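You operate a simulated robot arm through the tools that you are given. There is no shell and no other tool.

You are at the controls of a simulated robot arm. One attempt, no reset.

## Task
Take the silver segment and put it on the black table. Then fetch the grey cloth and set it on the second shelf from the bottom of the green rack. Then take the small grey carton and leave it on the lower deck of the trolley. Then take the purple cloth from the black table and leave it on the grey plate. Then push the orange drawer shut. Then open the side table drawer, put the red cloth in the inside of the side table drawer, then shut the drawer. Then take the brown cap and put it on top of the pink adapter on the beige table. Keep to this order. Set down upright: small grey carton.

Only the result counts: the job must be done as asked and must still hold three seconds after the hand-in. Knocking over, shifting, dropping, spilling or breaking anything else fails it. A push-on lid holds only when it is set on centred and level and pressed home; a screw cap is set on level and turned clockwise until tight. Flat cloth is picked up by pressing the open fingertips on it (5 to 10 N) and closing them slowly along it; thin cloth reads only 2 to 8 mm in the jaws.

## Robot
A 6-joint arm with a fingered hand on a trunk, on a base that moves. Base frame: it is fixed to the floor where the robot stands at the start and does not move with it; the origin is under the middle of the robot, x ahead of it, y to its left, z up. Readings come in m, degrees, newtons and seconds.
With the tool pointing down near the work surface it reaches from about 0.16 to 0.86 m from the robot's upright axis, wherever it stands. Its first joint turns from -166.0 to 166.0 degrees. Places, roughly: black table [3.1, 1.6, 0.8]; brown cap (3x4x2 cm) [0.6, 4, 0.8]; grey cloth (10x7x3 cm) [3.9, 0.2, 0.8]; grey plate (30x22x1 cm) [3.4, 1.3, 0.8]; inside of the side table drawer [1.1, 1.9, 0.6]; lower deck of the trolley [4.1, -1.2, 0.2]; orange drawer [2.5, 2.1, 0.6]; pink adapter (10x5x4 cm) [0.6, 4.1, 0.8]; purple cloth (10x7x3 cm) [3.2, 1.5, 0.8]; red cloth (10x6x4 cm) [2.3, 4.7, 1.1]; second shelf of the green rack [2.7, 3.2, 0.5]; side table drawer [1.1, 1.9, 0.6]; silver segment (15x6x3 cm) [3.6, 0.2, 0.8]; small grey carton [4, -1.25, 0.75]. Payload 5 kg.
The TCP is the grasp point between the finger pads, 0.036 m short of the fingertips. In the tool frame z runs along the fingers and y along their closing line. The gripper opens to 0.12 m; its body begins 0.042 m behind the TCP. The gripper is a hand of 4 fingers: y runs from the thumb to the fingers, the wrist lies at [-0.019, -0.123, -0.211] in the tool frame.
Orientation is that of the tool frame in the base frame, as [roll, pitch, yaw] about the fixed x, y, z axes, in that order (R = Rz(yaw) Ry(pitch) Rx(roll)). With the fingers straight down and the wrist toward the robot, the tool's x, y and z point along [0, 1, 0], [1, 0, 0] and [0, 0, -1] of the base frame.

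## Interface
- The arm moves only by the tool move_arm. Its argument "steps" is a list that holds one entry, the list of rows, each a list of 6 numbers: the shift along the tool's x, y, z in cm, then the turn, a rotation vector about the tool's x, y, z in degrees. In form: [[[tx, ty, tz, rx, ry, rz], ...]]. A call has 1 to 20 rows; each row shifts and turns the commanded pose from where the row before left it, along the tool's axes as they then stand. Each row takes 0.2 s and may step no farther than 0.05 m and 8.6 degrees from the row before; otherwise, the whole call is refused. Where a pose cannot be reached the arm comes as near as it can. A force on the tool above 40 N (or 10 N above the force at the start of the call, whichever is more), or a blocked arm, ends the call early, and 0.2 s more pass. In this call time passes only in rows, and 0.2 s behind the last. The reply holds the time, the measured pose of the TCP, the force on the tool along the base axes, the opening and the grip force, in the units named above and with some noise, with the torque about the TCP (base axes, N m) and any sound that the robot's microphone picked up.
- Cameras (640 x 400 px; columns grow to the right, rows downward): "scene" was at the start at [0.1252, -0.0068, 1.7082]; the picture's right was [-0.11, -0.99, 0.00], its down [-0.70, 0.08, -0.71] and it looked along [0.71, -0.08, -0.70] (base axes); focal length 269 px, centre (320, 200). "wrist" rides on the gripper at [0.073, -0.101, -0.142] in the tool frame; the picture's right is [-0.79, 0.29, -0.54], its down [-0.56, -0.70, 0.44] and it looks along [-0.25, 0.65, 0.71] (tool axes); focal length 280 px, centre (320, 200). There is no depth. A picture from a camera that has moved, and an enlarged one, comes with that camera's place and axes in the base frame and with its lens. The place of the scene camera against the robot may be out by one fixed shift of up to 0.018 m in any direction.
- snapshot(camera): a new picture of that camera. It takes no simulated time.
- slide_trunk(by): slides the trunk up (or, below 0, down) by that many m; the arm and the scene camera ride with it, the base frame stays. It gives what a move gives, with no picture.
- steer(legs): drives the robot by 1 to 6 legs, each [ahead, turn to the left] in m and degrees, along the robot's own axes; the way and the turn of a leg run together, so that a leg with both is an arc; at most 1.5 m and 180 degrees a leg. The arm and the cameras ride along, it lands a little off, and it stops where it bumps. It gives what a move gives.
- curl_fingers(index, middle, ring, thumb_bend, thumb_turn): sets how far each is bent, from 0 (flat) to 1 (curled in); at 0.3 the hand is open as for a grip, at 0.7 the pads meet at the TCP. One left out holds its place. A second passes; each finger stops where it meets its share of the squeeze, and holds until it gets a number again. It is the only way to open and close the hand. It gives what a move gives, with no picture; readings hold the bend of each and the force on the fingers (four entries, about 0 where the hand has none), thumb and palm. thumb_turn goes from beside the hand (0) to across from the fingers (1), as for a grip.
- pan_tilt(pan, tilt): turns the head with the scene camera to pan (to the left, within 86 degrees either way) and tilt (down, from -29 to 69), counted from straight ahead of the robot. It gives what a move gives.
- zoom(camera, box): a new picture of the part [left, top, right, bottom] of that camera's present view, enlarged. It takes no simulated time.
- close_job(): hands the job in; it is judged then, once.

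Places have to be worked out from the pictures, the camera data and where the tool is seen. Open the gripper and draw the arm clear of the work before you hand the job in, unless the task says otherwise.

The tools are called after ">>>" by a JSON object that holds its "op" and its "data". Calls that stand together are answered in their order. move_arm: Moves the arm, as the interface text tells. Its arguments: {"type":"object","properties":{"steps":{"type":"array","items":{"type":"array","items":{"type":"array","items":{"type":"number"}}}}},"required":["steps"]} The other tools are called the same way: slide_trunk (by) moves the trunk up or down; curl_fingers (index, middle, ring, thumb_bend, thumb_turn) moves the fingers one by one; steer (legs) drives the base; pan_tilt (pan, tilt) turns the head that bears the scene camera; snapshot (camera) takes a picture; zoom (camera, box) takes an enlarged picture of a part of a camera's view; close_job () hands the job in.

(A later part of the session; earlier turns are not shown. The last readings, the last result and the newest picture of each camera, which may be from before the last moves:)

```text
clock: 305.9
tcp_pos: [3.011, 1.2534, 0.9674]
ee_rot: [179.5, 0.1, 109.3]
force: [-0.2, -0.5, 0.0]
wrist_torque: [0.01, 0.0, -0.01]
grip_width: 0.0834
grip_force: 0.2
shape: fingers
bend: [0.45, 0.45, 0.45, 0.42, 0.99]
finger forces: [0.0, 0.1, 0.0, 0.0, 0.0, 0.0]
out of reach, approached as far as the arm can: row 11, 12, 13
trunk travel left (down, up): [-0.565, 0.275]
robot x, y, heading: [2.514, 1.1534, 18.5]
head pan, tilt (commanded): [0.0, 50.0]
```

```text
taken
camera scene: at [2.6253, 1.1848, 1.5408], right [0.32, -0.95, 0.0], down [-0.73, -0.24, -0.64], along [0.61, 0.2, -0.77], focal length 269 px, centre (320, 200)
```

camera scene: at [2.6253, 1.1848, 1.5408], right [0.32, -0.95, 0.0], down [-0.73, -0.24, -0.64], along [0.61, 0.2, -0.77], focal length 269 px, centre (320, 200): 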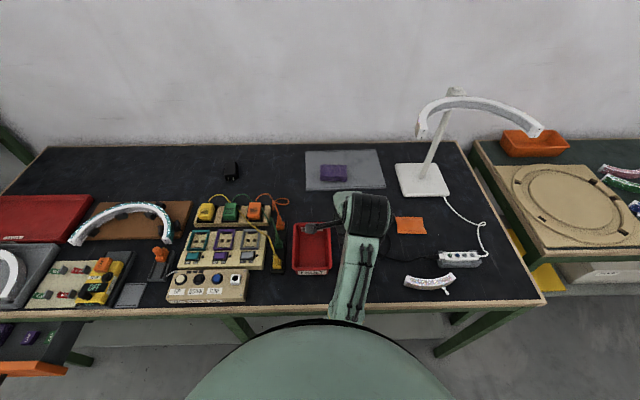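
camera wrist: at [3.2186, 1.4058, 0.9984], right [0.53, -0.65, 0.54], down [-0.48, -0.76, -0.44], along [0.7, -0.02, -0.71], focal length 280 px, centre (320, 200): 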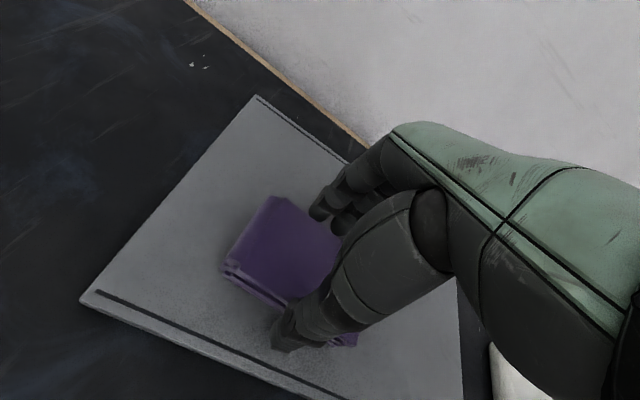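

The purple cloth rests on the plate. Next is the orange drawer; I back off and move left along the aisle to face it.

>>> {"op": "steer", "data": {"legs": [[-0.35, 0], [0, 90], [0.95, 0], [0, -90]]}}

>>> {"op": "pan_tilt", "data": {"pan": 0, "tilt": 50}}

>>> {"op": "snapshot", "data": {"camera": "scene"}}

>>> {"op": "snapshot", "data": {"camera": "wrist"}}

```text
clock: 322.4
tcp_pos: [2.3859, 2.0426, 0.967]
ee_rot: [179.6, 0.1, 109.4]
force: [-0.2, 0.1, -1.3]
wrist_torque: [0.04, 0.0, 0.01]
grip_width: 0.0836
grip_force: 0.1
shape: fingers
bend: [0.45, 0.45, 0.45, 0.42, 0.99]
finger forces: [0.0, 0.0, 0.1, 0.0, 0.0, 0.0]
trunk travel left (down, up): [-0.565, 0.275]
robot x, y, heading: [1.8873, 1.9327, 18.7]
head pan, tilt (commanded): [0.0, 50.0]
```

```text
clock: 323.0
tcp_pos: [2.3864, 2.042, 0.9663]
ee_rot: [179.5, 0.1, 109.5]
force: [-0.5, -0.7, 0.0]
wrist_torque: [0.02, -0.01, 0.01]
grip_width: 0.0837
grip_force: 0.1
shape: fingers
bend: [0.45, 0.45, 0.45, 0.42, 0.99]
finger forces: [0.1, 0.0, 0.1, 0.1, 0.1, 0.0]
trunk travel left (down, up): [-0.565, 0.275]
robot x, y, heading: [1.8843, 1.9365, 18.6]
head pan, tilt (commanded): [0.0, 50.0]
```

```text
taken
camera scene: at [2.0006, 1.9712, 1.5406], right [0.32, -0.95, 0.0], down [-0.73, -0.25, -0.64], along [0.61, 0.21, -0.77], focal length 269 px, centre (320, 200)
```

scene: 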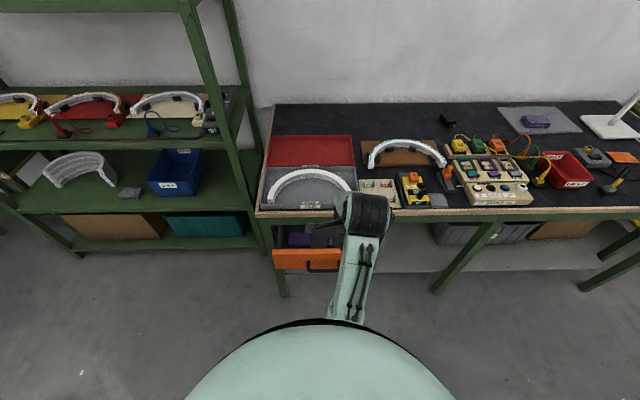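

```text
taken
camera wrist: at [2.2653, 2.078, 1.1084], right [0.53, -0.65, 0.54], down [-0.47, -0.76, -0.45], along [0.7, -0.02, -0.71], focal length 280 px, centre (320, 200)
```

wrist: 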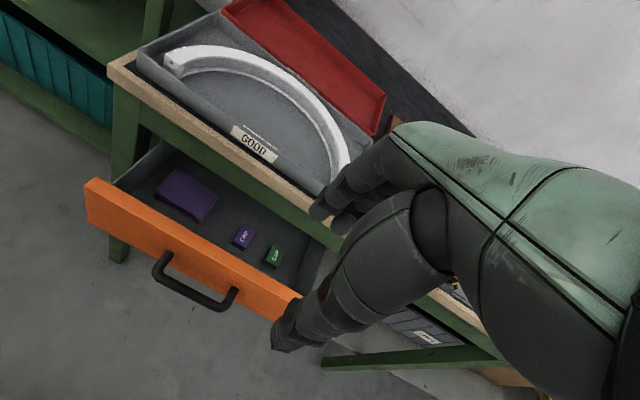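

The open drawer's panel is at U about 3.0 (protruding roughly 10 cm), with its handle near (2.405, 2.094, 0.63). I close the fingers to a solid fist-like pinch, back off 10 cm, and lower the trunk so the hand is level with the handle.

>>> {"op": "curl_fingers", "data": {"index": 0.75, "middle": 0.75, "ring": 0.75, "thumb_bend": 0.72}}

>>> {"op": "steer", "data": {"legs": [[-0.1, 0]]}}

>>> {"op": "slide_trunk", "data": {"by": -0.33}}

>>> {"op": "snapshot", "data": {"camera": "wrist"}}

>>> {"op": "snapshot", "data": {"camera": "scene"}}

```text
clock: 324.0
tcp_pos: [2.3854, 2.0419, 0.9669]
ee_rot: [179.6, 0.1, 109.5]
force: [-0.2, 0.4, -1.1]
wrist_torque: [0.01, 0.0, -0.02]
grip_width: 0.0001
grip_force: 0.1
shape: fingers
bend: [0.74, 0.74, 0.75, 0.7, 1.0]
finger forces: [0.0, 0.0, 0.0, 0.1, 0.0, 0.0]
trunk travel left (down, up): [-0.565, 0.275]
robot x, y, heading: [1.8877, 1.9344, 18.9]
head pan, tilt (commanded): [0.0, 50.0]
```

```text
clock: 325.2
tcp_pos: [2.2913, 2.0105, 0.9669]
ee_rot: [179.5, 0.0, 109.5]
force: [-0.4, 0.3, 0.0]
wrist_torque: [0.0, 0.0, 0.01]
grip_width: 0.0003
grip_force: 0.2
shape: fingers
bend: [0.74, 0.74, 0.75, 0.7, 1.0]
finger forces: [0.1, 0.0, 0.0, 0.1, 0.1, 0.0]
trunk travel left (down, up): [-0.565, 0.275]
robot x, y, heading: [1.7919, 1.9056, 18.8]
head pan, tilt (commanded): [0.0, 50.0]
```

```text
clock: 328.4
tcp_pos: [2.2907, 2.0101, 0.6371]
ee_rot: [179.6, 0.0, 109.4]
force: [-0.2, 0.1, 0.4]
wrist_torque: [0.01, -0.01, 0.0]
grip_width: 0.0004
grip_force: 0.1
shape: fingers
bend: [0.74, 0.74, 0.75, 0.7, 1.0]
finger forces: [0.0, 0.0, 0.0, 0.0, 0.0, 0.1]
trunk travel left (down, up): [-0.235, 0.605]
robot x, y, heading: [1.7904, 1.9044, 18.9]
head pan, tilt (commanded): [0.0, 50.0]
```

```text
taken
camera wrist: at [2.1702, 2.0457, 0.7785], right [0.53, -0.65, 0.55], down [-0.47, -0.76, -0.45], along [0.7, -0.02, -0.71], focal length 280 px, centre (320, 200)
```

wrist: 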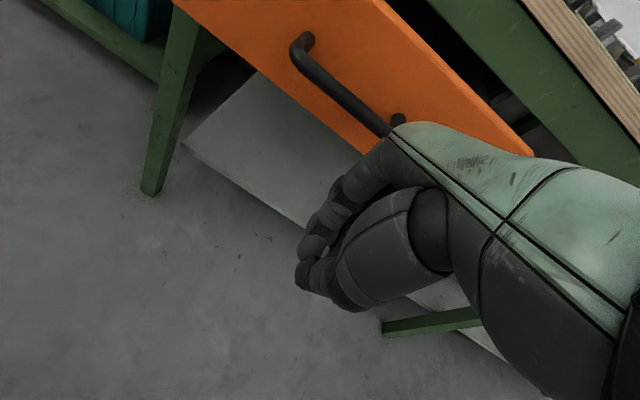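

```text
taken
camera scene: at [1.9053, 1.939, 1.2107], right [0.32, -0.95, 0.0], down [-0.73, -0.25, -0.64], along [0.61, 0.21, -0.77], focal length 269 px, centre (320, 200)
```

scene: 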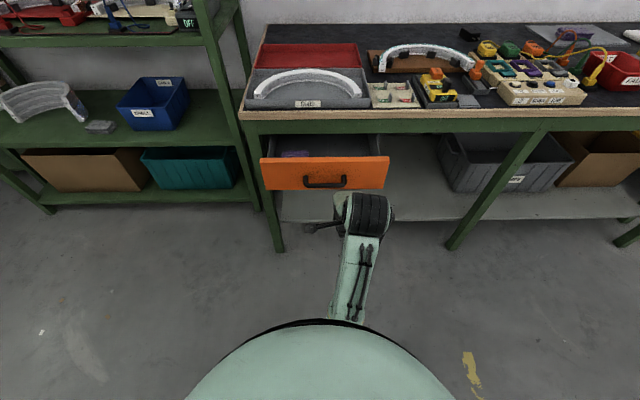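

The panel spans z 0.60-0.72 at U about 3.0, handle about z 0.66 and 4 cm left of the hand's line. I align the hand and come up to the handle.

>>> {"op": "move_arm", "data": {"steps": [[[4, 0, 0, 0, 0, 0], [0, 0, 1.2, 0, 0, 0], [0, 3, 0, 0, 0, 0], [0, 3, 0, 0, 0, 0], [0, 2, 0, 0, 0, 0]]]}}

>>> {"op": "snapshot", "data": {"camera": "wrist"}}

>>> {"op": "zoom", "data": {"camera": "scene", "box": [220, 100, 460, 250]}}

```text
clock: 329.6
tcp_pos: [2.353, 2.0745, 0.6263]
ee_rot: [179.6, 0.1, 109.5]
force: [-0.6, -0.4, -0.3]
wrist_torque: [-0.02, 0.02, -0.01]
grip_width: 0.0006
grip_force: 0.1
shape: fingers
bend: [0.74, 0.75, 0.75, 0.7, 1.0]
finger forces: [0.0, 0.0, 0.0, 0.0, 0.0, 0.0]
trunk travel left (down, up): [-0.235, 0.605]
robot x, y, heading: [1.79, 1.9043, 18.6]
head pan, tilt (commanded): [0.0, 50.0]
```

```text
taken
camera wrist: at [2.2328, 2.1098, 0.767], right [0.53, -0.65, 0.55], down [-0.47, -0.76, -0.45], along [0.7, -0.02, -0.71], focal length 280 px, centre (320, 200)
```

wrist: 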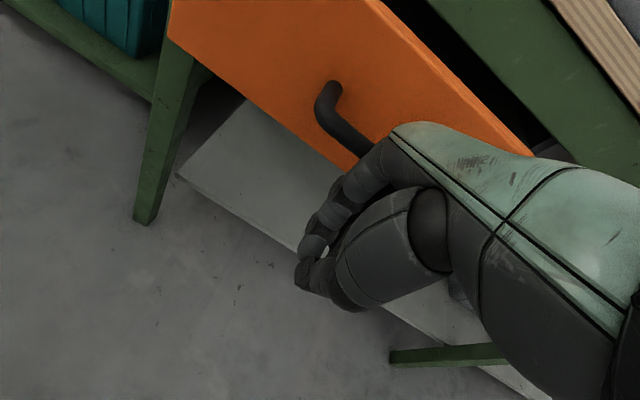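

```text
2.67 times, centred on (340, 175) of scene
camera zoom: at [1.9056, 1.939, 1.2106], right [0.32, -0.95, 0.0], down [-0.73, -0.25, -0.64], along [0.61, 0.21, -0.77], focal length 717 px, centre (267, 267)
```

zoom: 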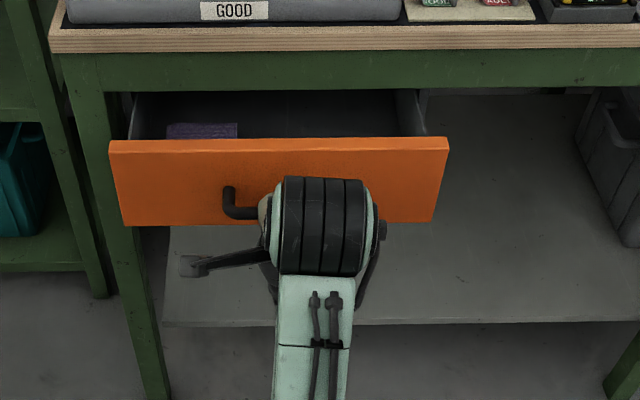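

The hand is centred at the handle. I push forward in small steps, watching force.

>>> {"op": "move_arm", "data": {"steps": [[[0, 1.5, 0, 0, 0, 0], [0, 1.5, 0, 0, 0, 0], [0, 1.5, 0, 0, 0, 0], [0, 1.5, 0, 0, 0, 0]]]}}

>>> {"op": "zoom", "data": {"camera": "scene", "box": [220, 100, 460, 250]}}

```text
clock: 330.6
tcp_pos: [2.4106, 2.0935, 0.6255]
ee_rot: [179.6, 0.1, 109.5]
force: [-1.0, -0.2, -1.3]
wrist_torque: [0.02, 0.0, 0.0]
grip_width: 0.0001
grip_force: 0.0
shape: fingers
bend: [0.74, 0.75, 0.75, 0.7, 1.0]
finger forces: [0.1, 0.1, 0.1, 0.1, 0.0, 0.0]
trunk travel left (down, up): [-0.235, 0.605]
robot x, y, heading: [1.7894, 1.8995, 18.4]
head pan, tilt (commanded): [0.0, 50.0]
```

```text
2.67 times, centred on (340, 175) of scene
camera zoom: at [1.9057, 1.9391, 1.2106], right [0.32, -0.95, 0.0], down [-0.73, -0.25, -0.64], along [0.61, 0.21, -0.77], focal length 717 px, centre (267, 267)
```

zoom: 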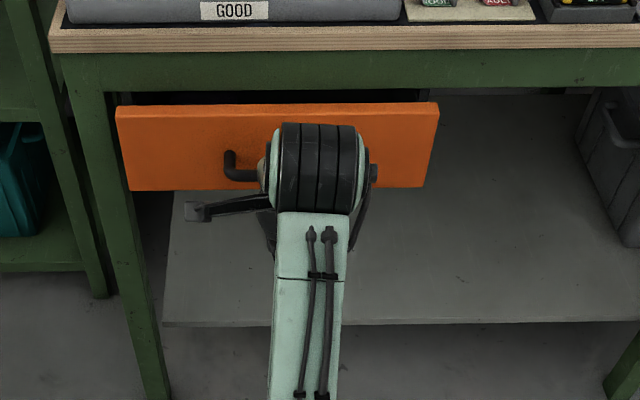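

The drawer slides in easily. I keep pushing.

>>> {"op": "move_arm", "data": {"steps": [[[0, 1.5, 0, 0, 0, 0], [0, 1.5, 0, 0, 0, 0], [0, 1, 0, 0, 0, 0]]]}}

>>> {"op": "zoom", "data": {"camera": "scene", "box": [220, 100, 460, 250]}}

```text
clock: 331.4
tcp_pos: [2.4478, 2.1071, 0.6254]
ee_rot: [179.6, 0.1, 109.5]
force: [-0.8, -0.3, -0.4]
wrist_torque: [0.0, 0.0, 0.0]
grip_width: 0.0002
grip_force: 0.8
shape: fingers
bend: [0.74, 0.75, 0.75, 0.7, 1.0]
finger forces: [0.0, 0.6, 0.0, 0.1, 0.0, 0.0]
trunk travel left (down, up): [-0.235, 0.605]
robot x, y, heading: [1.7895, 1.904, 18.8]
head pan, tilt (commanded): [0.0, 50.0]
```

```text
2.67 times, centred on (340, 175) of scene
camera zoom: at [1.9054, 1.939, 1.2106], right [0.32, -0.95, 0.0], down [-0.73, -0.25, -0.64], along [0.61, 0.21, -0.77], focal length 717 px, centre (267, 267)
```

zoom: 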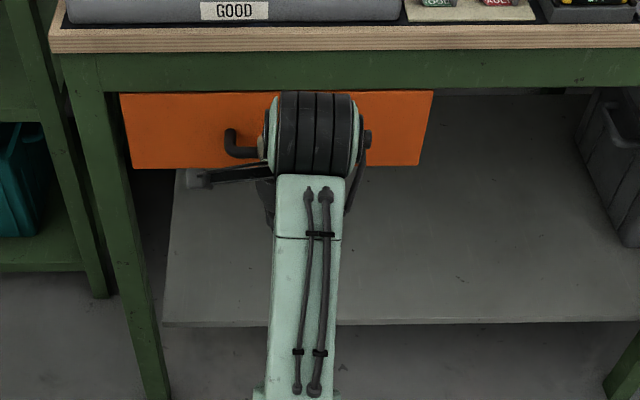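

Nearly in; I push on until the stop is felt.

>>> {"op": "move_arm", "data": {"steps": [[[0, 1, 0, 0, 0, 0], [0, 1, 0, 0, 0, 0], [0, 0.7, 0, 0, 0, 0]]]}}

>>> {"op": "zoom", "data": {"camera": "scene", "box": [220, 100, 460, 250]}}

```text
clock: 332.1
tcp_pos: [2.4612, 2.1124, 0.627]
ee_rot: [-180.0, 0.1, 109.4]
force: [-28.8, -9.4, 10.8]
wrist_torque: [0.36, -1.58, -0.35]
grip_width: 0.0003
grip_force: 15.5
shape: fingers
bend: [0.74, 0.75, 0.75, 0.7, 1.0]
finger forces: [0.0, 31.1, 0.0, 0.1, 0.0, 0.1]
trunk travel left (down, up): [-0.235, 0.605]
robot x, y, heading: [1.7901, 1.9009, 18.5]
head pan, tilt (commanded): [0.0, 50.0]
stopped in row 3: the force on the tool passed its limit at 47 N (the readings are from after the stop); the commanded pose is now the measured one
```

```text
2.67 times, centred on (340, 175) of scene
camera zoom: at [1.9002, 1.9374, 1.2113], right [0.32, -0.95, 0.0], down [-0.72, -0.24, -0.65], along [0.61, 0.21, -0.76], focal length 717 px, centre (267, 267)
```

zoom: 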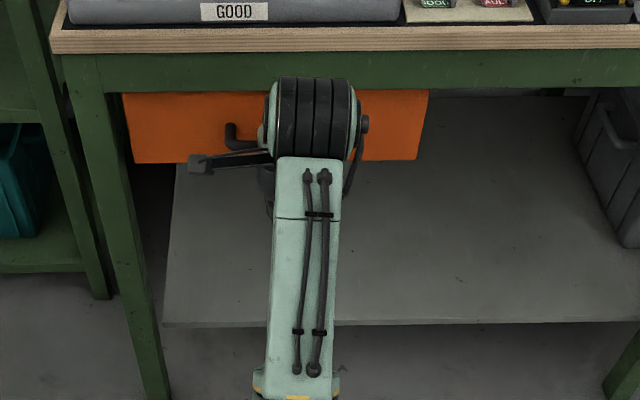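

The drawer hit its stop (panel now just behind the table's front edge). I back off and check that it stays shut.

>>> {"op": "move_arm", "data": {"steps": [[[0, -2, 0, 0, 0, 0], [0, -4, 0, 0, 0, 0], [0, -4, 0, 0, 0, 0], [0, -4, 0, 0, 0, 0], [0, -3, 0, 0, 0, 0]]]}}

>>> {"op": "zoom", "data": {"camera": "scene", "box": [220, 100, 460, 250]}}

>>> {"op": "snapshot", "data": {"camera": "wrist"}}

```text
clock: 333.3
tcp_pos: [2.3031, 2.0553, 0.6247]
ee_rot: [-179.9, 0.0, 109.4]
force: [1.3, 0.1, 0.3]
wrist_torque: [0.0, 0.02, 0.02]
grip_width: 0.0002
grip_force: 0.0
shape: fingers
bend: [0.74, 0.75, 0.75, 0.7, 1.0]
finger forces: [0.0, 0.0, 0.0, 0.0, 0.0, 0.1]
trunk travel left (down, up): [-0.235, 0.605]
robot x, y, heading: [1.7894, 1.9057, 18.4]
head pan, tilt (commanded): [0.0, 50.0]
```

```text
2.67 times, centred on (340, 175) of scene
camera zoom: at [1.9045, 1.9387, 1.2107], right [0.32, -0.95, 0.0], down [-0.73, -0.25, -0.64], along [0.61, 0.21, -0.77], focal length 717 px, centre (267, 267)
```

zoom: 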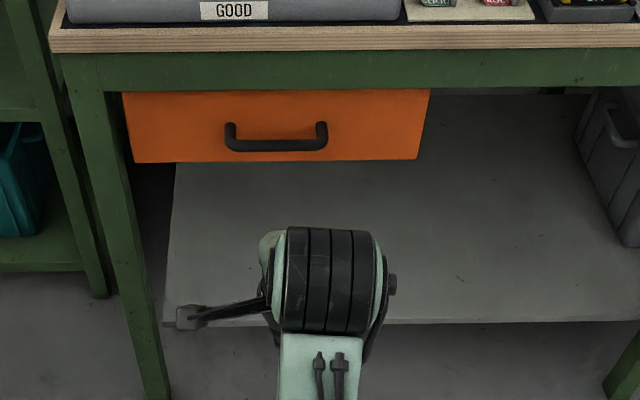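

```text
taken
camera wrist: at [2.1843, 2.0919, 0.767], right [0.54, -0.65, 0.54], down [-0.47, -0.76, -0.44], along [0.7, -0.02, -0.71], focal length 280 px, centre (320, 200)
```

wrist: 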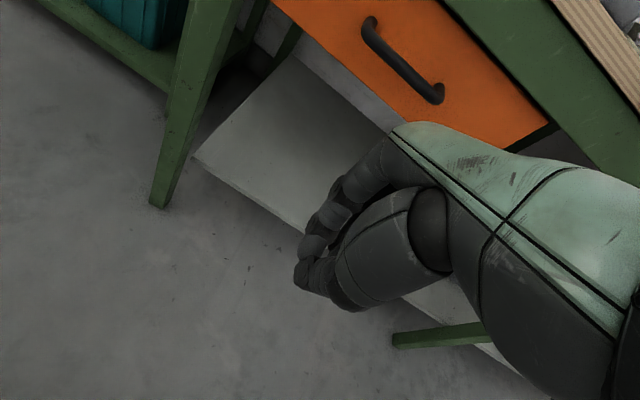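

The orange drawer is shut. Next the side table drawer behind me; I raise the trunk, shift forward a little to gain turning room, and turn around to look at it.

>>> {"op": "slide_trunk", "data": {"by": 0.4}}

>>> {"op": "steer", "data": {"legs": [[0.2, 0], [0, 180]]}}

>>> {"op": "pan_tilt", "data": {"pan": 0, "tilt": 45}}

>>> {"op": "snapshot", "data": {"camera": "scene"}}

>>> {"op": "snapshot", "data": {"camera": "wrist"}}

```text
clock: 337.2
tcp_pos: [2.3041, 2.0559, 1.024]
ee_rot: [-179.9, 0.1, 109.5]
force: [-1.0, 0.3, 0.2]
wrist_torque: [0.01, -0.01, 0.0]
grip_width: 0.0002
grip_force: 0.0
shape: fingers
bend: [0.74, 0.75, 0.75, 0.7, 1.0]
finger forces: [0.1, 0.0, 0.0, 0.1, 0.0, 0.0]
trunk travel left (down, up): [-0.635, 0.205]
robot x, y, heading: [1.7907, 1.9031, 18.6]
head pan, tilt (commanded): [0.0, 50.0]
```

```text
clock: 347.6
tcp_pos: [1.4641, 1.8088, 1.0246]
ee_rot: [-179.8, 0.1, -70.2]
force: [0.7, -0.2, 0.7]
wrist_torque: [-0.02, 0.0, 0.01]
grip_width: 0.0
grip_force: 0.1
shape: fingers
bend: [0.74, 0.75, 0.75, 0.7, 1.0]
finger forces: [0.0, 0.1, 0.0, 0.0, 0.0, 0.1]
trunk travel left (down, up): [-0.635, 0.205]
robot x, y, heading: [1.979, 1.9687, -160.9]
head pan, tilt (commanded): [0.0, 50.0]
```

```text
clock: 348.3
tcp_pos: [1.4636, 1.8087, 1.0244]
ee_rot: [-179.9, 0.1, -70.2]
force: [0.3, 0.3, 0.4]
wrist_torque: [-0.01, 0.0, 0.04]
grip_width: 0.0
grip_force: 0.1
shape: fingers
bend: [0.74, 0.75, 0.75, 0.7, 1.0]
finger forces: [0.1, 0.0, 0.1, 0.0, 0.0, 0.0]
trunk travel left (down, up): [-0.635, 0.205]
robot x, y, heading: [1.9788, 1.9681, -160.9]
head pan, tilt (commanded): [0.0, 45.0]
```

```text
taken
camera scene: at [1.8863, 1.932, 1.6175], right [-0.33, 0.95, 0.0], down [0.67, 0.23, -0.71], along [-0.67, -0.23, -0.71], focal length 269 px, centre (320, 200)
```

scene: 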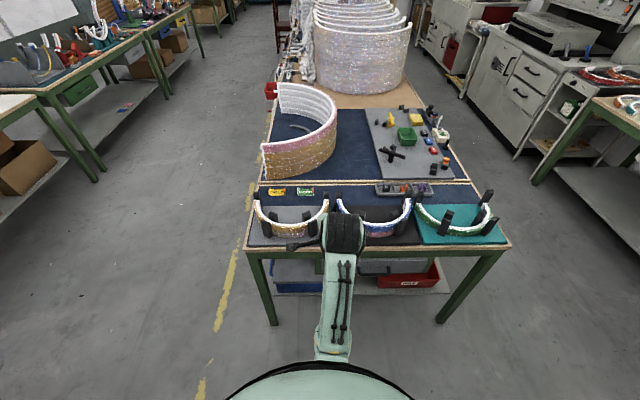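

```text
taken
camera wrist: at [1.5831, 1.776, 1.1668], right [-0.54, 0.64, 0.54], down [0.47, 0.76, -0.44], along [-0.7, 0.02, -0.71], focal length 280 px, centre (320, 200)
```

wrist: 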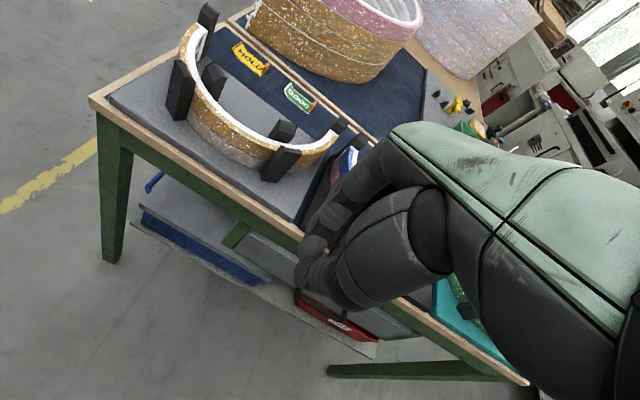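

I see the side table's end with three clamped arcs; the drawer front is not visible from this height. I lower the trunk to look under the top.

>>> {"op": "slide_trunk", "data": {"by": -0.4}}

>>> {"op": "pan_tilt", "data": {"pan": 0, "tilt": 35}}

>>> {"op": "snapshot", "data": {"camera": "scene"}}

>>> {"op": "snapshot", "data": {"camera": "wrist"}}

```text
clock: 352.1
tcp_pos: [1.4645, 1.8087, 0.6249]
ee_rot: [-179.9, 0.0, -70.2]
force: [0.3, -0.8, 1.7]
wrist_torque: [-0.01, -0.04, 0.04]
grip_width: 0.0001
grip_force: 0.0
shape: fingers
bend: [0.74, 0.75, 0.75, 0.7, 1.0]
finger forces: [0.0, 0.1, 0.1, 0.0, 0.1, 0.0]
trunk travel left (down, up): [-0.235, 0.605]
robot x, y, heading: [1.9771, 1.9622, -160.9]
head pan, tilt (commanded): [0.0, 45.0]
```

```text
clock: 352.9
tcp_pos: [1.4635, 1.8101, 0.624]
ee_rot: [-179.9, 0.0, -70.2]
force: [-0.6, 0.9, -0.1]
wrist_torque: [0.03, -0.01, -0.03]
grip_width: 0.0
grip_force: 0.0
shape: fingers
bend: [0.74, 0.75, 0.75, 0.7, 1.0]
finger forces: [0.1, 0.0, 0.0, 0.0, 0.0, 0.0]
trunk travel left (down, up): [-0.235, 0.605]
robot x, y, heading: [1.9772, 1.967, -160.9]
head pan, tilt (commanded): [0.0, 35.0]
```

```text
taken
camera scene: at [1.8799, 1.9298, 1.2323], right [-0.33, 0.95, 0.0], down [0.54, 0.19, -0.82], along [-0.77, -0.27, -0.57], focal length 269 px, centre (320, 200)
```

scene: 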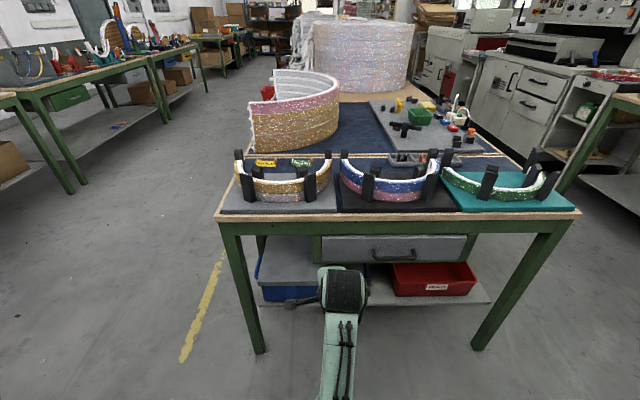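

```text
taken
camera wrist: at [1.5831, 1.776, 0.7667], right [-0.54, 0.64, 0.54], down [0.47, 0.76, -0.44], along [-0.7, 0.02, -0.71], focal length 280 px, centre (320, 200)
```

wrist: 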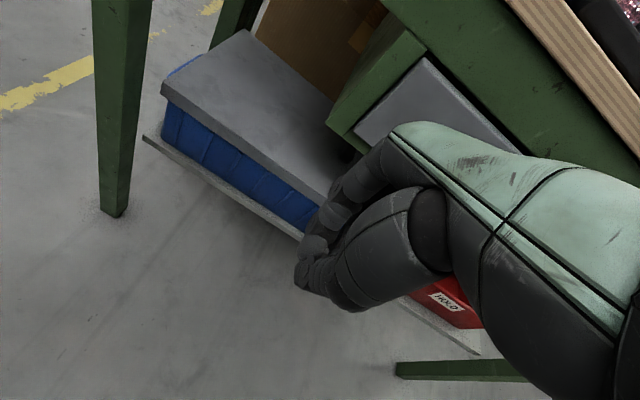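

A grey drawer with a bar handle is under the side-table top: handle about (1.284, 1.953, 0.64), panel about U 1.82. I'll pinch the bar with the hand pointing forward (thumb below, fingers above), so I first open the fingers modestly and turn the hand to horizontal.

>>> {"op": "curl_fingers", "data": {"index": 0.5, "middle": 0.5, "ring": 0.5, "thumb_bend": 0.5}}

>>> {"op": "move_arm", "data": {"steps": [[[0, 0, 0, -8, 0, 0], [0, 0, 0, -8, 0, 0], [0, 0, 0, -8, 0, 0], [0, 0, 0, -8, 0, 0], [0, 0, 0, -8, 0, 0], [0, 0, 0, -8, 0, 0]]]}}

>>> {"op": "snapshot", "data": {"camera": "scene"}}

```text
clock: 353.9
tcp_pos: [1.4637, 1.8092, 0.625]
ee_rot: [-179.9, 0.2, -70.2]
force: [-0.2, -0.3, -0.5]
wrist_torque: [-0.02, 0.04, -0.03]
grip_width: 0.0634
grip_force: 0.1
shape: fingers
bend: [0.5, 0.5, 0.5, 0.5, 1.0]
finger forces: [0.0, 0.0, 0.0, 0.0, 0.0, 0.0]
trunk travel left (down, up): [-0.235, 0.605]
robot x, y, heading: [1.9768, 1.9664, -160.9]
head pan, tilt (commanded): [0.0, 35.0]
```

```text
clock: 355.3
tcp_pos: [1.4485, 1.8065, 0.6298]
ee_rot: [130.8, 0.3, -70.2]
force: [0.6, 1.0, -0.4]
wrist_torque: [-0.01, -0.03, 0.02]
grip_width: 0.0641
grip_force: 0.0
shape: fingers
bend: [0.5, 0.5, 0.5, 0.5, 1.0]
finger forces: [0.0, 0.0, 0.0, 0.0, 0.0, 0.0]
trunk travel left (down, up): [-0.235, 0.605]
robot x, y, heading: [1.9805, 1.9637, -161.2]
head pan, tilt (commanded): [0.0, 35.0]
```

```text
taken
camera scene: at [1.8663, 1.9279, 1.2286], right [-0.33, 0.95, 0.0], down [0.55, 0.19, -0.81], along [-0.77, -0.27, -0.58], focal length 269 px, centre (320, 200)
```

scene: 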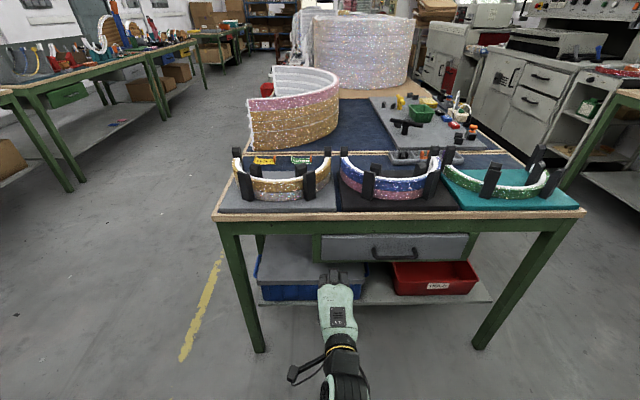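

Rotation goes fine; I continue to horizontal.

>>> {"op": "move_arm", "data": {"steps": [[[0, 0, 0, -8, 0, 0], [0, 0, 0, -8, 0, 0], [0, 0, 0, -8, 0, 0], [0, 0, 0, -8, 0, 0], [0, 0, 0, -8, 0, 0]]]}}

>>> {"op": "snapshot", "data": {"camera": "scene"}}

>>> {"op": "snapshot", "data": {"camera": "wrist"}}

```text
clock: 356.7
tcp_pos: [1.4486, 1.7687, 0.6186]
ee_rot: [104.6, 15.6, -65.1]
force: [0.1, -0.6, -0.3]
wrist_torque: [0.0, -0.03, 0.01]
grip_width: 0.064
grip_force: 0.1
shape: fingers
bend: [0.5, 0.5, 0.5, 0.5, 1.0]
finger forces: [0.0, 0.0, 0.0, 0.0, 0.1, 0.0]
out of reach, approached as far as the arm can: row 3, 4
trunk travel left (down, up): [-0.235, 0.605]
robot x, y, heading: [1.9756, 1.9644, -160.9]
head pan, tilt (commanded): [0.0, 35.0]
stopped in row 5: the arm was blocked; the commanded pose is now the measured one
```

```text
taken
camera scene: at [1.8771, 1.9266, 1.2347], right [-0.33, 0.95, 0.0], down [0.54, 0.19, -0.82], along [-0.77, -0.26, -0.58], focal length 269 px, centre (320, 200)
```

scene: 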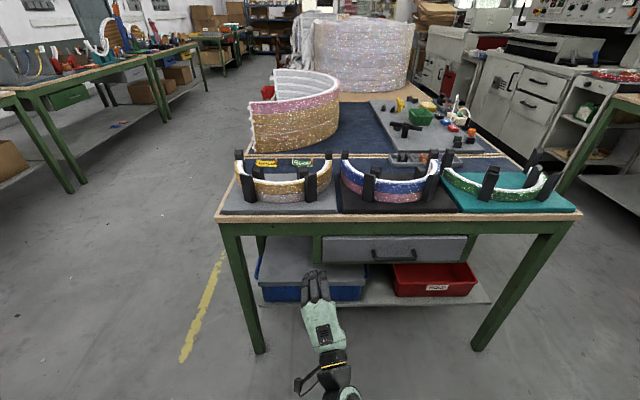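

```text
taken
camera wrist: at [1.6197, 1.7897, 0.5397], right [0.14, 0.78, 0.61], down [-0.55, 0.57, -0.61], along [-0.83, -0.25, 0.5], focal length 280 px, centre (320, 200)
```

wrist: 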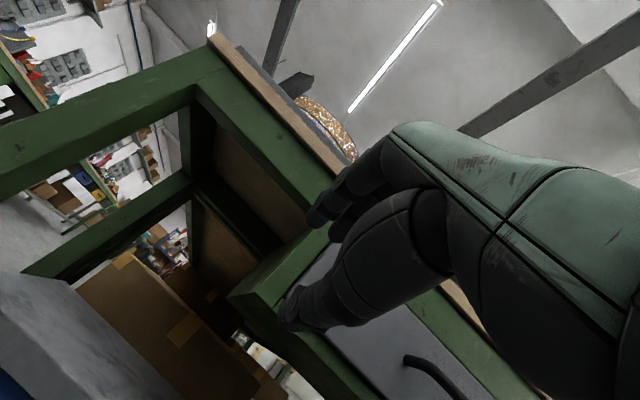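

The arm was blocked because the wrist came too close to the body. I'll use a less extreme tilt (about 60°) and stand farther back; first I undo the twist it picked up.

>>> {"op": "move_arm", "data": {"steps": [[[0, 0, 0, 0, -0.65, 8.2], [0, 0, 0, 0, -0.65, 8.2], [0, 0, 0, 7.7, 0, 0], [0, 0, 0, 7.7, 0, 0]]]}}

>>> {"op": "steer", "data": {"legs": [[-0.17, 0]]}}

>>> {"op": "snapshot", "data": {"camera": "scene"}}

```text
clock: 357.7
tcp_pos: [1.4425, 1.7557, 0.6197]
ee_rot: [116.8, -0.3, -71.6]
force: [0.8, 0.1, 0.1]
wrist_torque: [-0.04, 0.0, 0.0]
grip_width: 0.0643
grip_force: 0.0
shape: fingers
bend: [0.5, 0.5, 0.5, 0.5, 1.0]
finger forces: [0.0, 0.0, 0.1, 0.0, 0.0, 0.1]
out of reach, approached as far as the arm can: row 4
trunk travel left (down, up): [-0.235, 0.605]
robot x, y, heading: [1.9771, 1.9648, -161.3]
head pan, tilt (commanded): [0.0, 35.0]
```

```text
clock: 359.2
tcp_pos: [1.605, 1.812, 0.6212]
ee_rot: [116.6, -0.3, -71.5]
force: [0.5, -0.5, 0.0]
wrist_torque: [0.04, 0.04, -0.03]
grip_width: 0.0642
grip_force: 0.0
shape: fingers
bend: [0.5, 0.5, 0.5, 0.5, 1.0]
finger forces: [0.0, 0.1, 0.0, 0.0, 0.0, 0.1]
trunk travel left (down, up): [-0.235, 0.605]
robot x, y, heading: [2.1386, 2.0196, -161.2]
head pan, tilt (commanded): [0.0, 35.0]
```

```text
taken
camera scene: at [2.0299, 1.9774, 1.2306], right [-0.32, 0.95, 0.0], down [0.55, 0.19, -0.81], along [-0.77, -0.26, -0.58], focal length 269 px, centre (320, 200)
```

scene: 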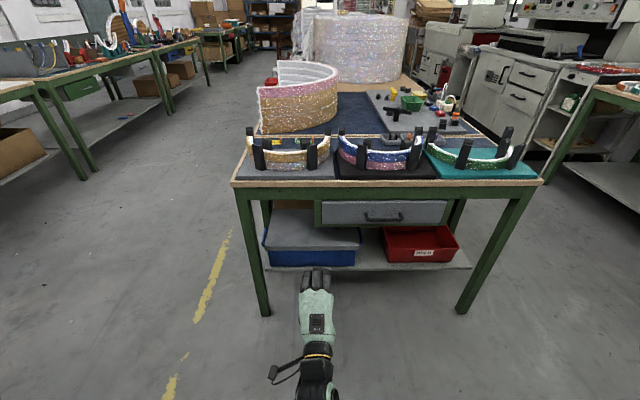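

Now at tilt about 63° and farther back. The bar handle is at about (1.290, 1.949, 0.642). I set a 4-5 cm opening and move sideways, then up to about 4 cm short of the bar.

>>> {"op": "curl_fingers", "data": {"index": 0.55, "middle": 0.55, "ring": 0.55, "thumb_bend": 0.52}}

>>> {"op": "move_arm", "data": {"steps": [[[-4.65, 0, 0, 0, 0, 0], [-4.65, 0, 0, 0, 0, 0], [-4.65, 0, 0, 0, 0, 0], [-4.65, 0, 0, 0, 0, 0], [-4.65, 0, 0, 0, 0, 0], [0, 2.84, 3.8, 0, 0, 0], [0, 2.84, 3.8, 0, 0, 0], [0, 2.84, 3.8, 0, 0, 0]]]}}

>>> {"op": "snapshot", "data": {"camera": "scene"}}

>>> {"op": "snapshot", "data": {"camera": "wrist"}}

```text
clock: 360.2
tcp_pos: [1.6047, 1.814, 0.629]
ee_rot: [115.7, -0.4, -71.3]
force: [-0.4, 0.0, 0.0]
wrist_torque: [0.0, 0.01, 0.02]
grip_width: 0.0539
grip_force: 0.0
shape: fingers
bend: [0.55, 0.55, 0.55, 0.52, 1.0]
finger forces: [0.0, 0.0, 0.0, 0.1, 0.0, 0.0]
trunk travel left (down, up): [-0.235, 0.605]
robot x, y, heading: [2.1415, 2.0215, -161.2]
head pan, tilt (commanded): [0.0, 35.0]
```

```text
clock: 362.0
tcp_pos: [1.4042, 1.9909, 0.6521]
ee_rot: [115.8, -0.6, -71.2]
force: [-0.4, 0.7, -0.5]
wrist_torque: [0.01, -0.01, -0.01]
grip_width: 0.0536
grip_force: 0.1
shape: fingers
bend: [0.55, 0.55, 0.55, 0.52, 1.0]
finger forces: [0.1, 0.0, 0.1, 0.0, 0.0, 0.0]
out of reach, approached as far as the arm can: row 1, 2
trunk travel left (down, up): [-0.235, 0.605]
robot x, y, heading: [2.1399, 2.0235, -160.9]
head pan, tilt (commanded): [0.0, 35.0]
```

```text
taken
camera scene: at [2.0414, 1.9856, 1.2323], right [-0.32, 0.95, 0.0], down [0.54, 0.19, -0.82], along [-0.77, -0.27, -0.57], focal length 269 px, centre (320, 200)
```

scene: 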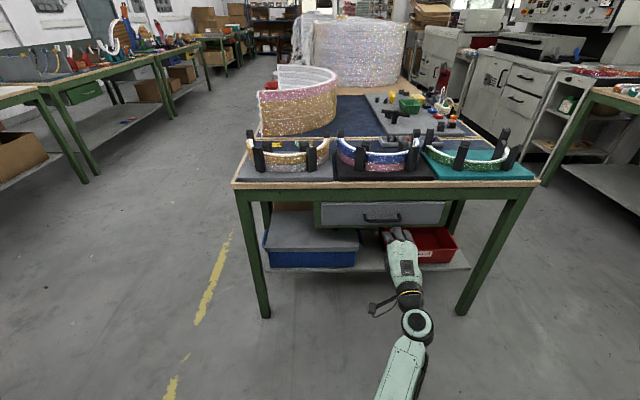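

```text
taken
camera wrist: at [1.5906, 1.9785, 0.6241], right [0.09, 0.87, 0.49], down [-0.26, 0.49, -0.83], along [-0.96, -0.05, 0.27], focal length 280 px, centre (320, 200)
```

wrist: 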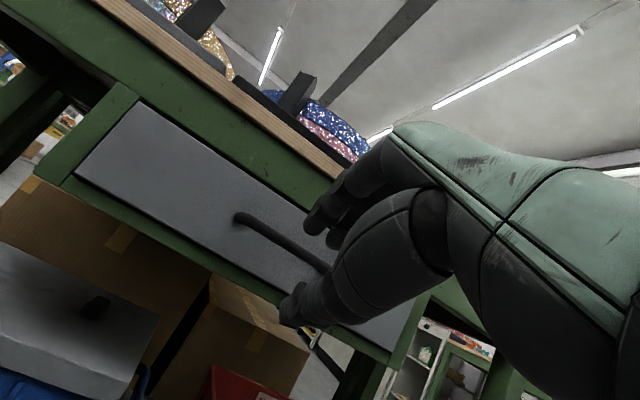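

The drawer's bar is straight ahead at z about 0.645, matching. I advance another 5.5 cm horizontally and look.

>>> {"op": "move_arm", "data": {"steps": [[[0, 1.2, 2.5, 0, 0, 0], [0, 1.2, 2.5, 0, 0, 0]]]}}

>>> {"op": "snapshot", "data": {"camera": "wrist"}}

>>> {"op": "zoom", "data": {"camera": "scene", "box": [300, 170, 480, 290]}}

```text
clock: 362.6
tcp_pos: [1.3512, 1.9747, 0.6526]
ee_rot: [115.9, -0.5, -71.5]
force: [0.8, -0.6, -0.7]
wrist_torque: [0.02, -0.01, -0.02]
grip_width: 0.0538
grip_force: 0.0
shape: fingers
bend: [0.55, 0.55, 0.55, 0.52, 1.0]
finger forces: [0.0, 0.1, 0.0, 0.0, 0.1, 0.0]
trunk travel left (down, up): [-0.235, 0.605]
robot x, y, heading: [2.1389, 2.0245, -161.1]
head pan, tilt (commanded): [0.0, 35.0]
```

```text
taken
camera wrist: at [1.5376, 1.9603, 0.6242], right [0.09, 0.87, 0.49], down [-0.26, 0.49, -0.83], along [-0.96, -0.05, 0.27], focal length 280 px, centre (320, 200)
```

wrist: 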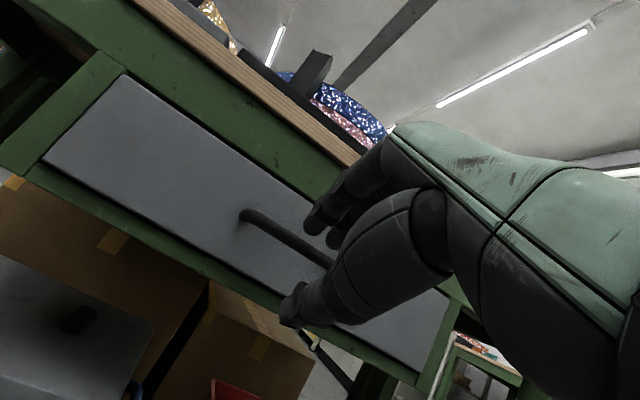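

```text
3.33 times, centred on (390, 230) of scene
camera zoom: at [2.0414, 1.9855, 1.2323], right [-0.32, 0.95, 0.0], down [0.54, 0.19, -0.82], along [-0.77, -0.27, -0.57], focal length 897 px, centre (87, 100)
```

zoom: 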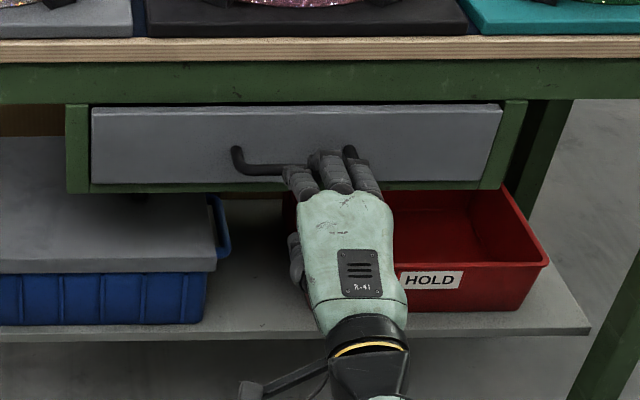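

The fingers are right above the bar line but a bit too far right (ring finger near the mount). I shift 3 cm left and advance 3.5 cm slowly, watching for contact.

>>> {"op": "move_arm", "data": {"steps": [[[3, 0, 0, 0, 0, 0], [0, 0.5, 1.1, 0, 0, 0], [0, 0.5, 1.1, 0, 0, 0], [0, 0.4, 0.8, 0, 0, 0]]]}}

>>> {"op": "zoom", "data": {"camera": "scene", "box": [320, 180, 460, 270]}}

>>> {"op": "zoom", "data": {"camera": "wrist", "box": [180, 140, 420, 360]}}

```text
clock: 363.6
tcp_pos: [1.3291, 1.9345, 0.653]
ee_rot: [115.8, -0.5, -71.3]
force: [0.0, 0.1, -0.2]
wrist_torque: [0.0, -0.01, -0.02]
grip_width: 0.0534
grip_force: 0.1
shape: fingers
bend: [0.55, 0.55, 0.55, 0.52, 1.0]
finger forces: [0.0, 0.0, 0.0, 0.1, 0.0, 0.1]
trunk travel left (down, up): [-0.235, 0.605]
robot x, y, heading: [2.1416, 2.0226, -161.0]
head pan, tilt (commanded): [0.0, 35.0]
```

```text
4.44 times, centred on (390, 225) of scene
camera zoom: at [2.0417, 1.9855, 1.2324], right [-0.32, 0.95, 0.0], down [0.54, 0.19, -0.82], along [-0.77, -0.27, -0.57], focal length 1196 px, centre (9, 89)
```

zoom: 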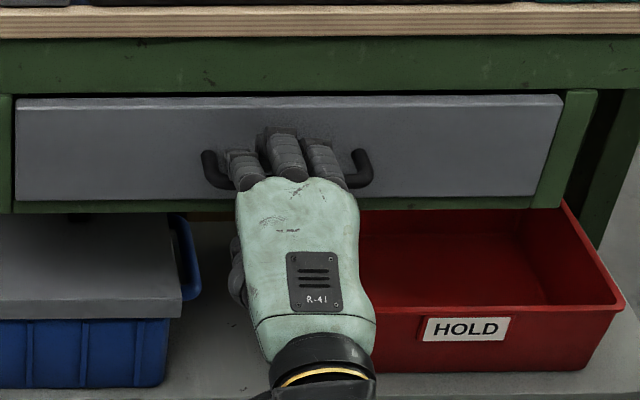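

```text
1.82 times, centred on (300, 250) of wrist
camera zoom: at [1.5159, 1.9215, 0.6243], right [0.09, 0.87, 0.49], down [-0.27, 0.49, -0.83], along [-0.96, -0.06, 0.27], focal length 510 px, centre (356, 109)
```

zoom: 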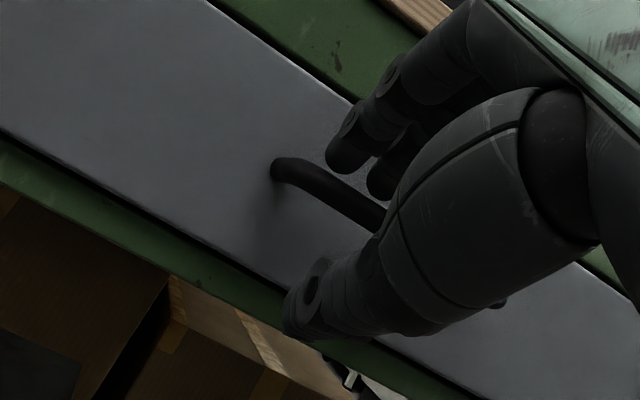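

The three fingers are over the bar between its mounts and the thumb is below. I close to pinch the bar.

>>> {"op": "curl_fingers", "data": {"index": 0.63, "middle": 0.63, "ring": 0.63, "thumb_bend": 0.62}}

>>> {"op": "curl_fingers", "data": {"index": 0.74, "middle": 0.74, "ring": 0.74, "thumb_bend": 0.72}}

>>> {"op": "zoom", "data": {"camera": "wrist", "box": [180, 140, 420, 360]}}

```text
clock: 364.6
tcp_pos: [1.3299, 1.9356, 0.6541]
ee_rot: [115.7, -0.4, -71.5]
force: [-2.4, -1.5, 8.9]
wrist_torque: [-0.02, 0.36, 0.02]
grip_width: 0.0322
grip_force: 4.2
shape: fingers
bend: [0.6, 0.6, 0.62, 0.62, 1.0]
finger forces: [3.7, 4.5, 1.6, 0.0, 0.0, 0.0]
trunk travel left (down, up): [-0.235, 0.605]
robot x, y, heading: [2.1388, 2.0214, -161.4]
head pan, tilt (commanded): [0.0, 35.0]
```

```text
clock: 365.6
tcp_pos: [1.3306, 1.9353, 0.6599]
ee_rot: [115.3, -0.3, -71.5]
force: [-2.3, 2.1, 31.1]
wrist_torque: [0.26, 0.94, 0.08]
grip_width: 0.0107
grip_force: 22.6
shape: fingers
bend: [0.72, 0.65, 0.72, 0.72, 1.0]
finger forces: [10.9, 11.9, 12.0, 0.1, 10.3, 0.0]
trunk travel left (down, up): [-0.235, 0.605]
robot x, y, heading: [2.1376, 2.0176, -161.2]
head pan, tilt (commanded): [0.0, 35.0]
```

```text
1.82 times, centred on (300, 250) of wrist
camera zoom: at [1.5173, 1.9224, 0.6299], right [0.1, 0.87, 0.49], down [-0.27, 0.49, -0.83], along [-0.96, -0.05, 0.28], focal length 510 px, centre (356, 109)
```

zoom: 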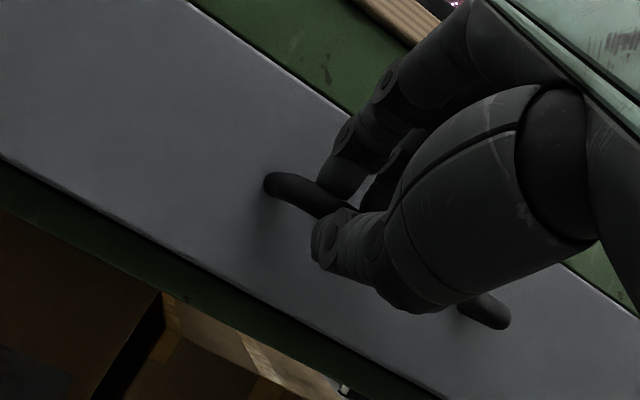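

The bar is pinched (1.1 cm, 22 N). I relieve the vertical load a little, then pull straight back with the arm.

>>> {"op": "move_arm", "data": {"steps": [[[0, 0.55, -0.25, 0, 0, 0], [0, -0.87, -1.8, 0, 0, 0], [0, -0.87, -1.8, 0, 0, 0]]]}}

>>> {"op": "snapshot", "data": {"camera": "scene"}}

```text
clock: 366.4
tcp_pos: [1.3684, 1.9488, 0.6615]
ee_rot: [115.7, -0.5, -71.5]
force: [-0.9, 6.5, 21.6]
wrist_torque: [0.29, 0.59, -0.06]
grip_width: 0.0107
grip_force: 18.5
shape: fingers
bend: [0.72, 0.65, 0.72, 0.71, 1.0]
finger forces: [8.4, 7.6, 9.3, 0.0, 12.9, 0.0]
trunk travel left (down, up): [-0.235, 0.605]
robot x, y, heading: [2.142, 2.0232, -161.0]
head pan, tilt (commanded): [0.0, 35.0]
```

```text
taken
camera scene: at [2.0444, 1.9864, 1.2327], right [-0.32, 0.95, 0.0], down [0.54, 0.19, -0.82], along [-0.78, -0.27, -0.57], focal length 269 px, centre (320, 200)
```

scene: 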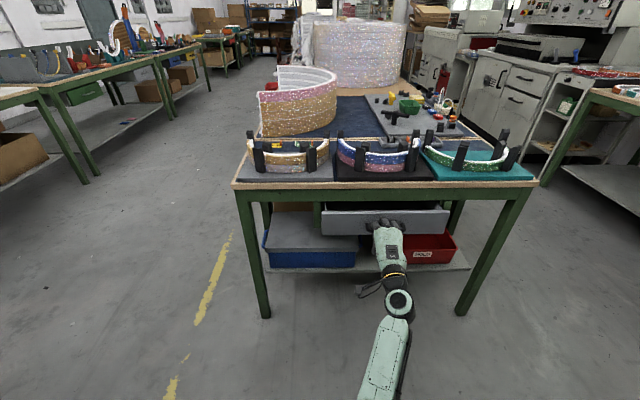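

The drawer is coming out. I keep pulling back.

>>> {"op": "move_arm", "data": {"steps": [[[0, -0.5, -2, 0, 0, 0], [0, -0.87, -1.8, 0, 0, 0], [0, -0.87, -1.8, 0, 0, 0], [0, -0.87, -1.8, 0, 0, 0]]]}}

>>> {"op": "snapshot", "data": {"camera": "scene"}}

```text
clock: 367.4
tcp_pos: [1.444, 1.9741, 0.6636]
ee_rot: [115.7, -0.5, -71.3]
force: [-0.5, 6.7, 13.6]
wrist_torque: [-0.01, 0.36, -0.19]
grip_width: 0.0091
grip_force: 12.2
shape: fingers
bend: [0.73, 0.72, 0.74, 0.69, 1.0]
finger forces: [9.2, 7.9, 0.0, 0.1, 7.2, 0.0]
trunk travel left (down, up): [-0.235, 0.605]
robot x, y, heading: [2.1393, 2.0223, -161.0]
head pan, tilt (commanded): [0.0, 35.0]
```

```text
taken
camera scene: at [2.0432, 1.9864, 1.2325], right [-0.32, 0.95, 0.0], down [0.54, 0.19, -0.82], along [-0.78, -0.27, -0.57], focal length 269 px, centre (320, 200)
```

scene: 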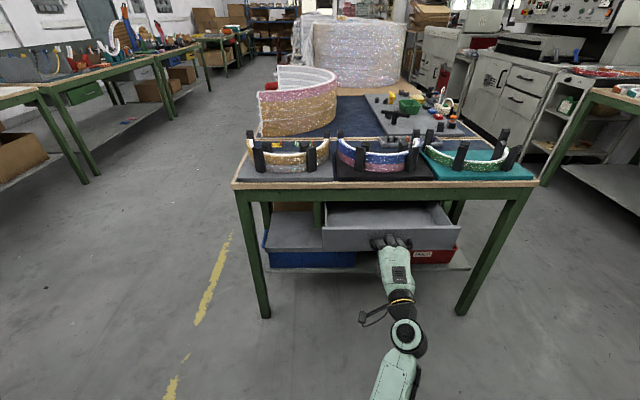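

About 12 cm open. I continue 6 cm more.

>>> {"op": "move_arm", "data": {"steps": [[[0, -0.87, -1.8, 0, 0, 0], [0, -0.87, -1.8, 0, 0, 0], [0, -0.87, -1.8, 0, 0, 0]]]}}

>>> {"op": "snapshot", "data": {"camera": "scene"}}

>>> {"op": "zoom", "data": {"camera": "wrist", "box": [180, 140, 420, 360]}}

```text
clock: 368.2
tcp_pos: [1.5006, 1.9928, 0.6647]
ee_rot: [115.6, -0.5, -71.4]
force: [-4.3, 9.1, 13.6]
wrist_torque: [0.01, 0.33, -0.27]
grip_width: 0.0094
grip_force: 12.5
shape: fingers
bend: [0.73, 0.72, 0.74, 0.69, 1.0]
finger forces: [9.0, 8.6, 0.0, 0.0, 6.6, 0.1]
trunk travel left (down, up): [-0.235, 0.605]
robot x, y, heading: [2.1384, 2.0221, -161.2]
head pan, tilt (commanded): [0.0, 35.0]
```

```text
taken
camera scene: at [2.0429, 1.9867, 1.2326], right [-0.32, 0.95, 0.0], down [0.54, 0.19, -0.82], along [-0.78, -0.27, -0.57], focal length 269 px, centre (320, 200)
```

scene: 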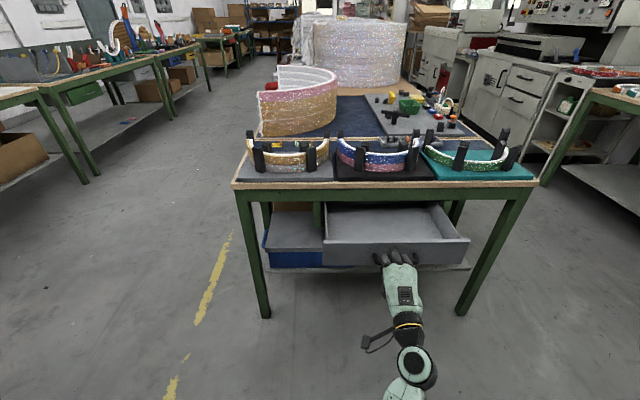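

```text
1.82 times, centred on (300, 250) of wrist
camera zoom: at [1.6868, 1.9799, 0.6355], right [0.09, 0.87, 0.49], down [-0.27, 0.49, -0.83], along [-0.96, -0.05, 0.28], focal length 510 px, centre (356, 109)
```

zoom: 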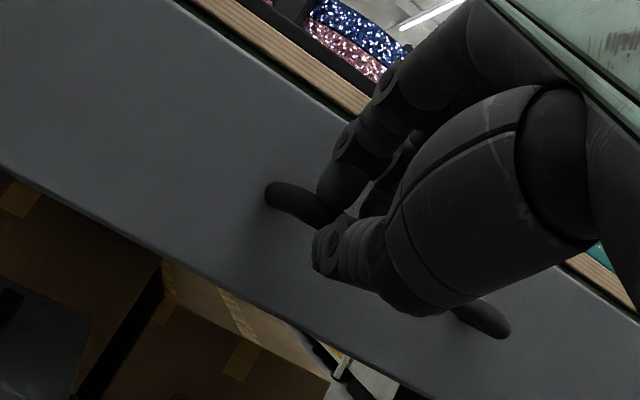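

About 18 cm open. I add 4 cm by backing the base gently while still holding the handle.

>>> {"op": "steer", "data": {"legs": [[-0.04, 0]]}}

>>> {"op": "snapshot", "data": {"camera": "scene"}}

```text
clock: 369.1
tcp_pos: [1.5377, 2.0053, 0.6653]
ee_rot: [115.7, -0.5, -71.3]
force: [-3.4, 8.6, 15.7]
wrist_torque: [0.02, 0.45, -0.25]
grip_width: 0.0089
grip_force: 12.2
shape: fingers
bend: [0.73, 0.72, 0.74, 0.69, 1.0]
finger forces: [10.0, 9.1, 0.0, 0.0, 5.1, 0.1]
trunk travel left (down, up): [-0.235, 0.605]
robot x, y, heading: [2.1778, 2.0321, -161.2]
head pan, tilt (commanded): [0.0, 35.0]
```

```text
taken
camera scene: at [2.0815, 1.9998, 1.2326], right [-0.32, 0.95, 0.0], down [0.54, 0.19, -0.82], along [-0.78, -0.27, -0.57], focal length 269 px, centre (320, 200)
```

scene: 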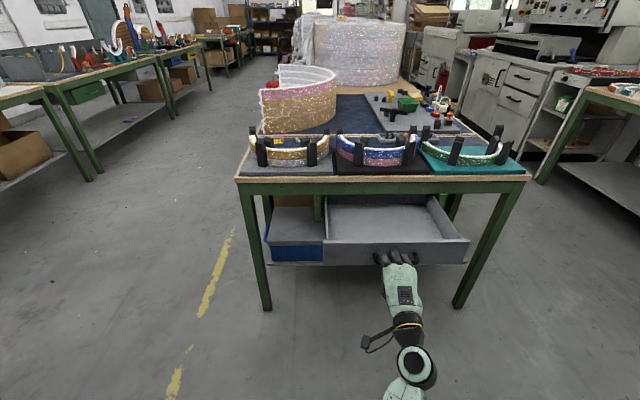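

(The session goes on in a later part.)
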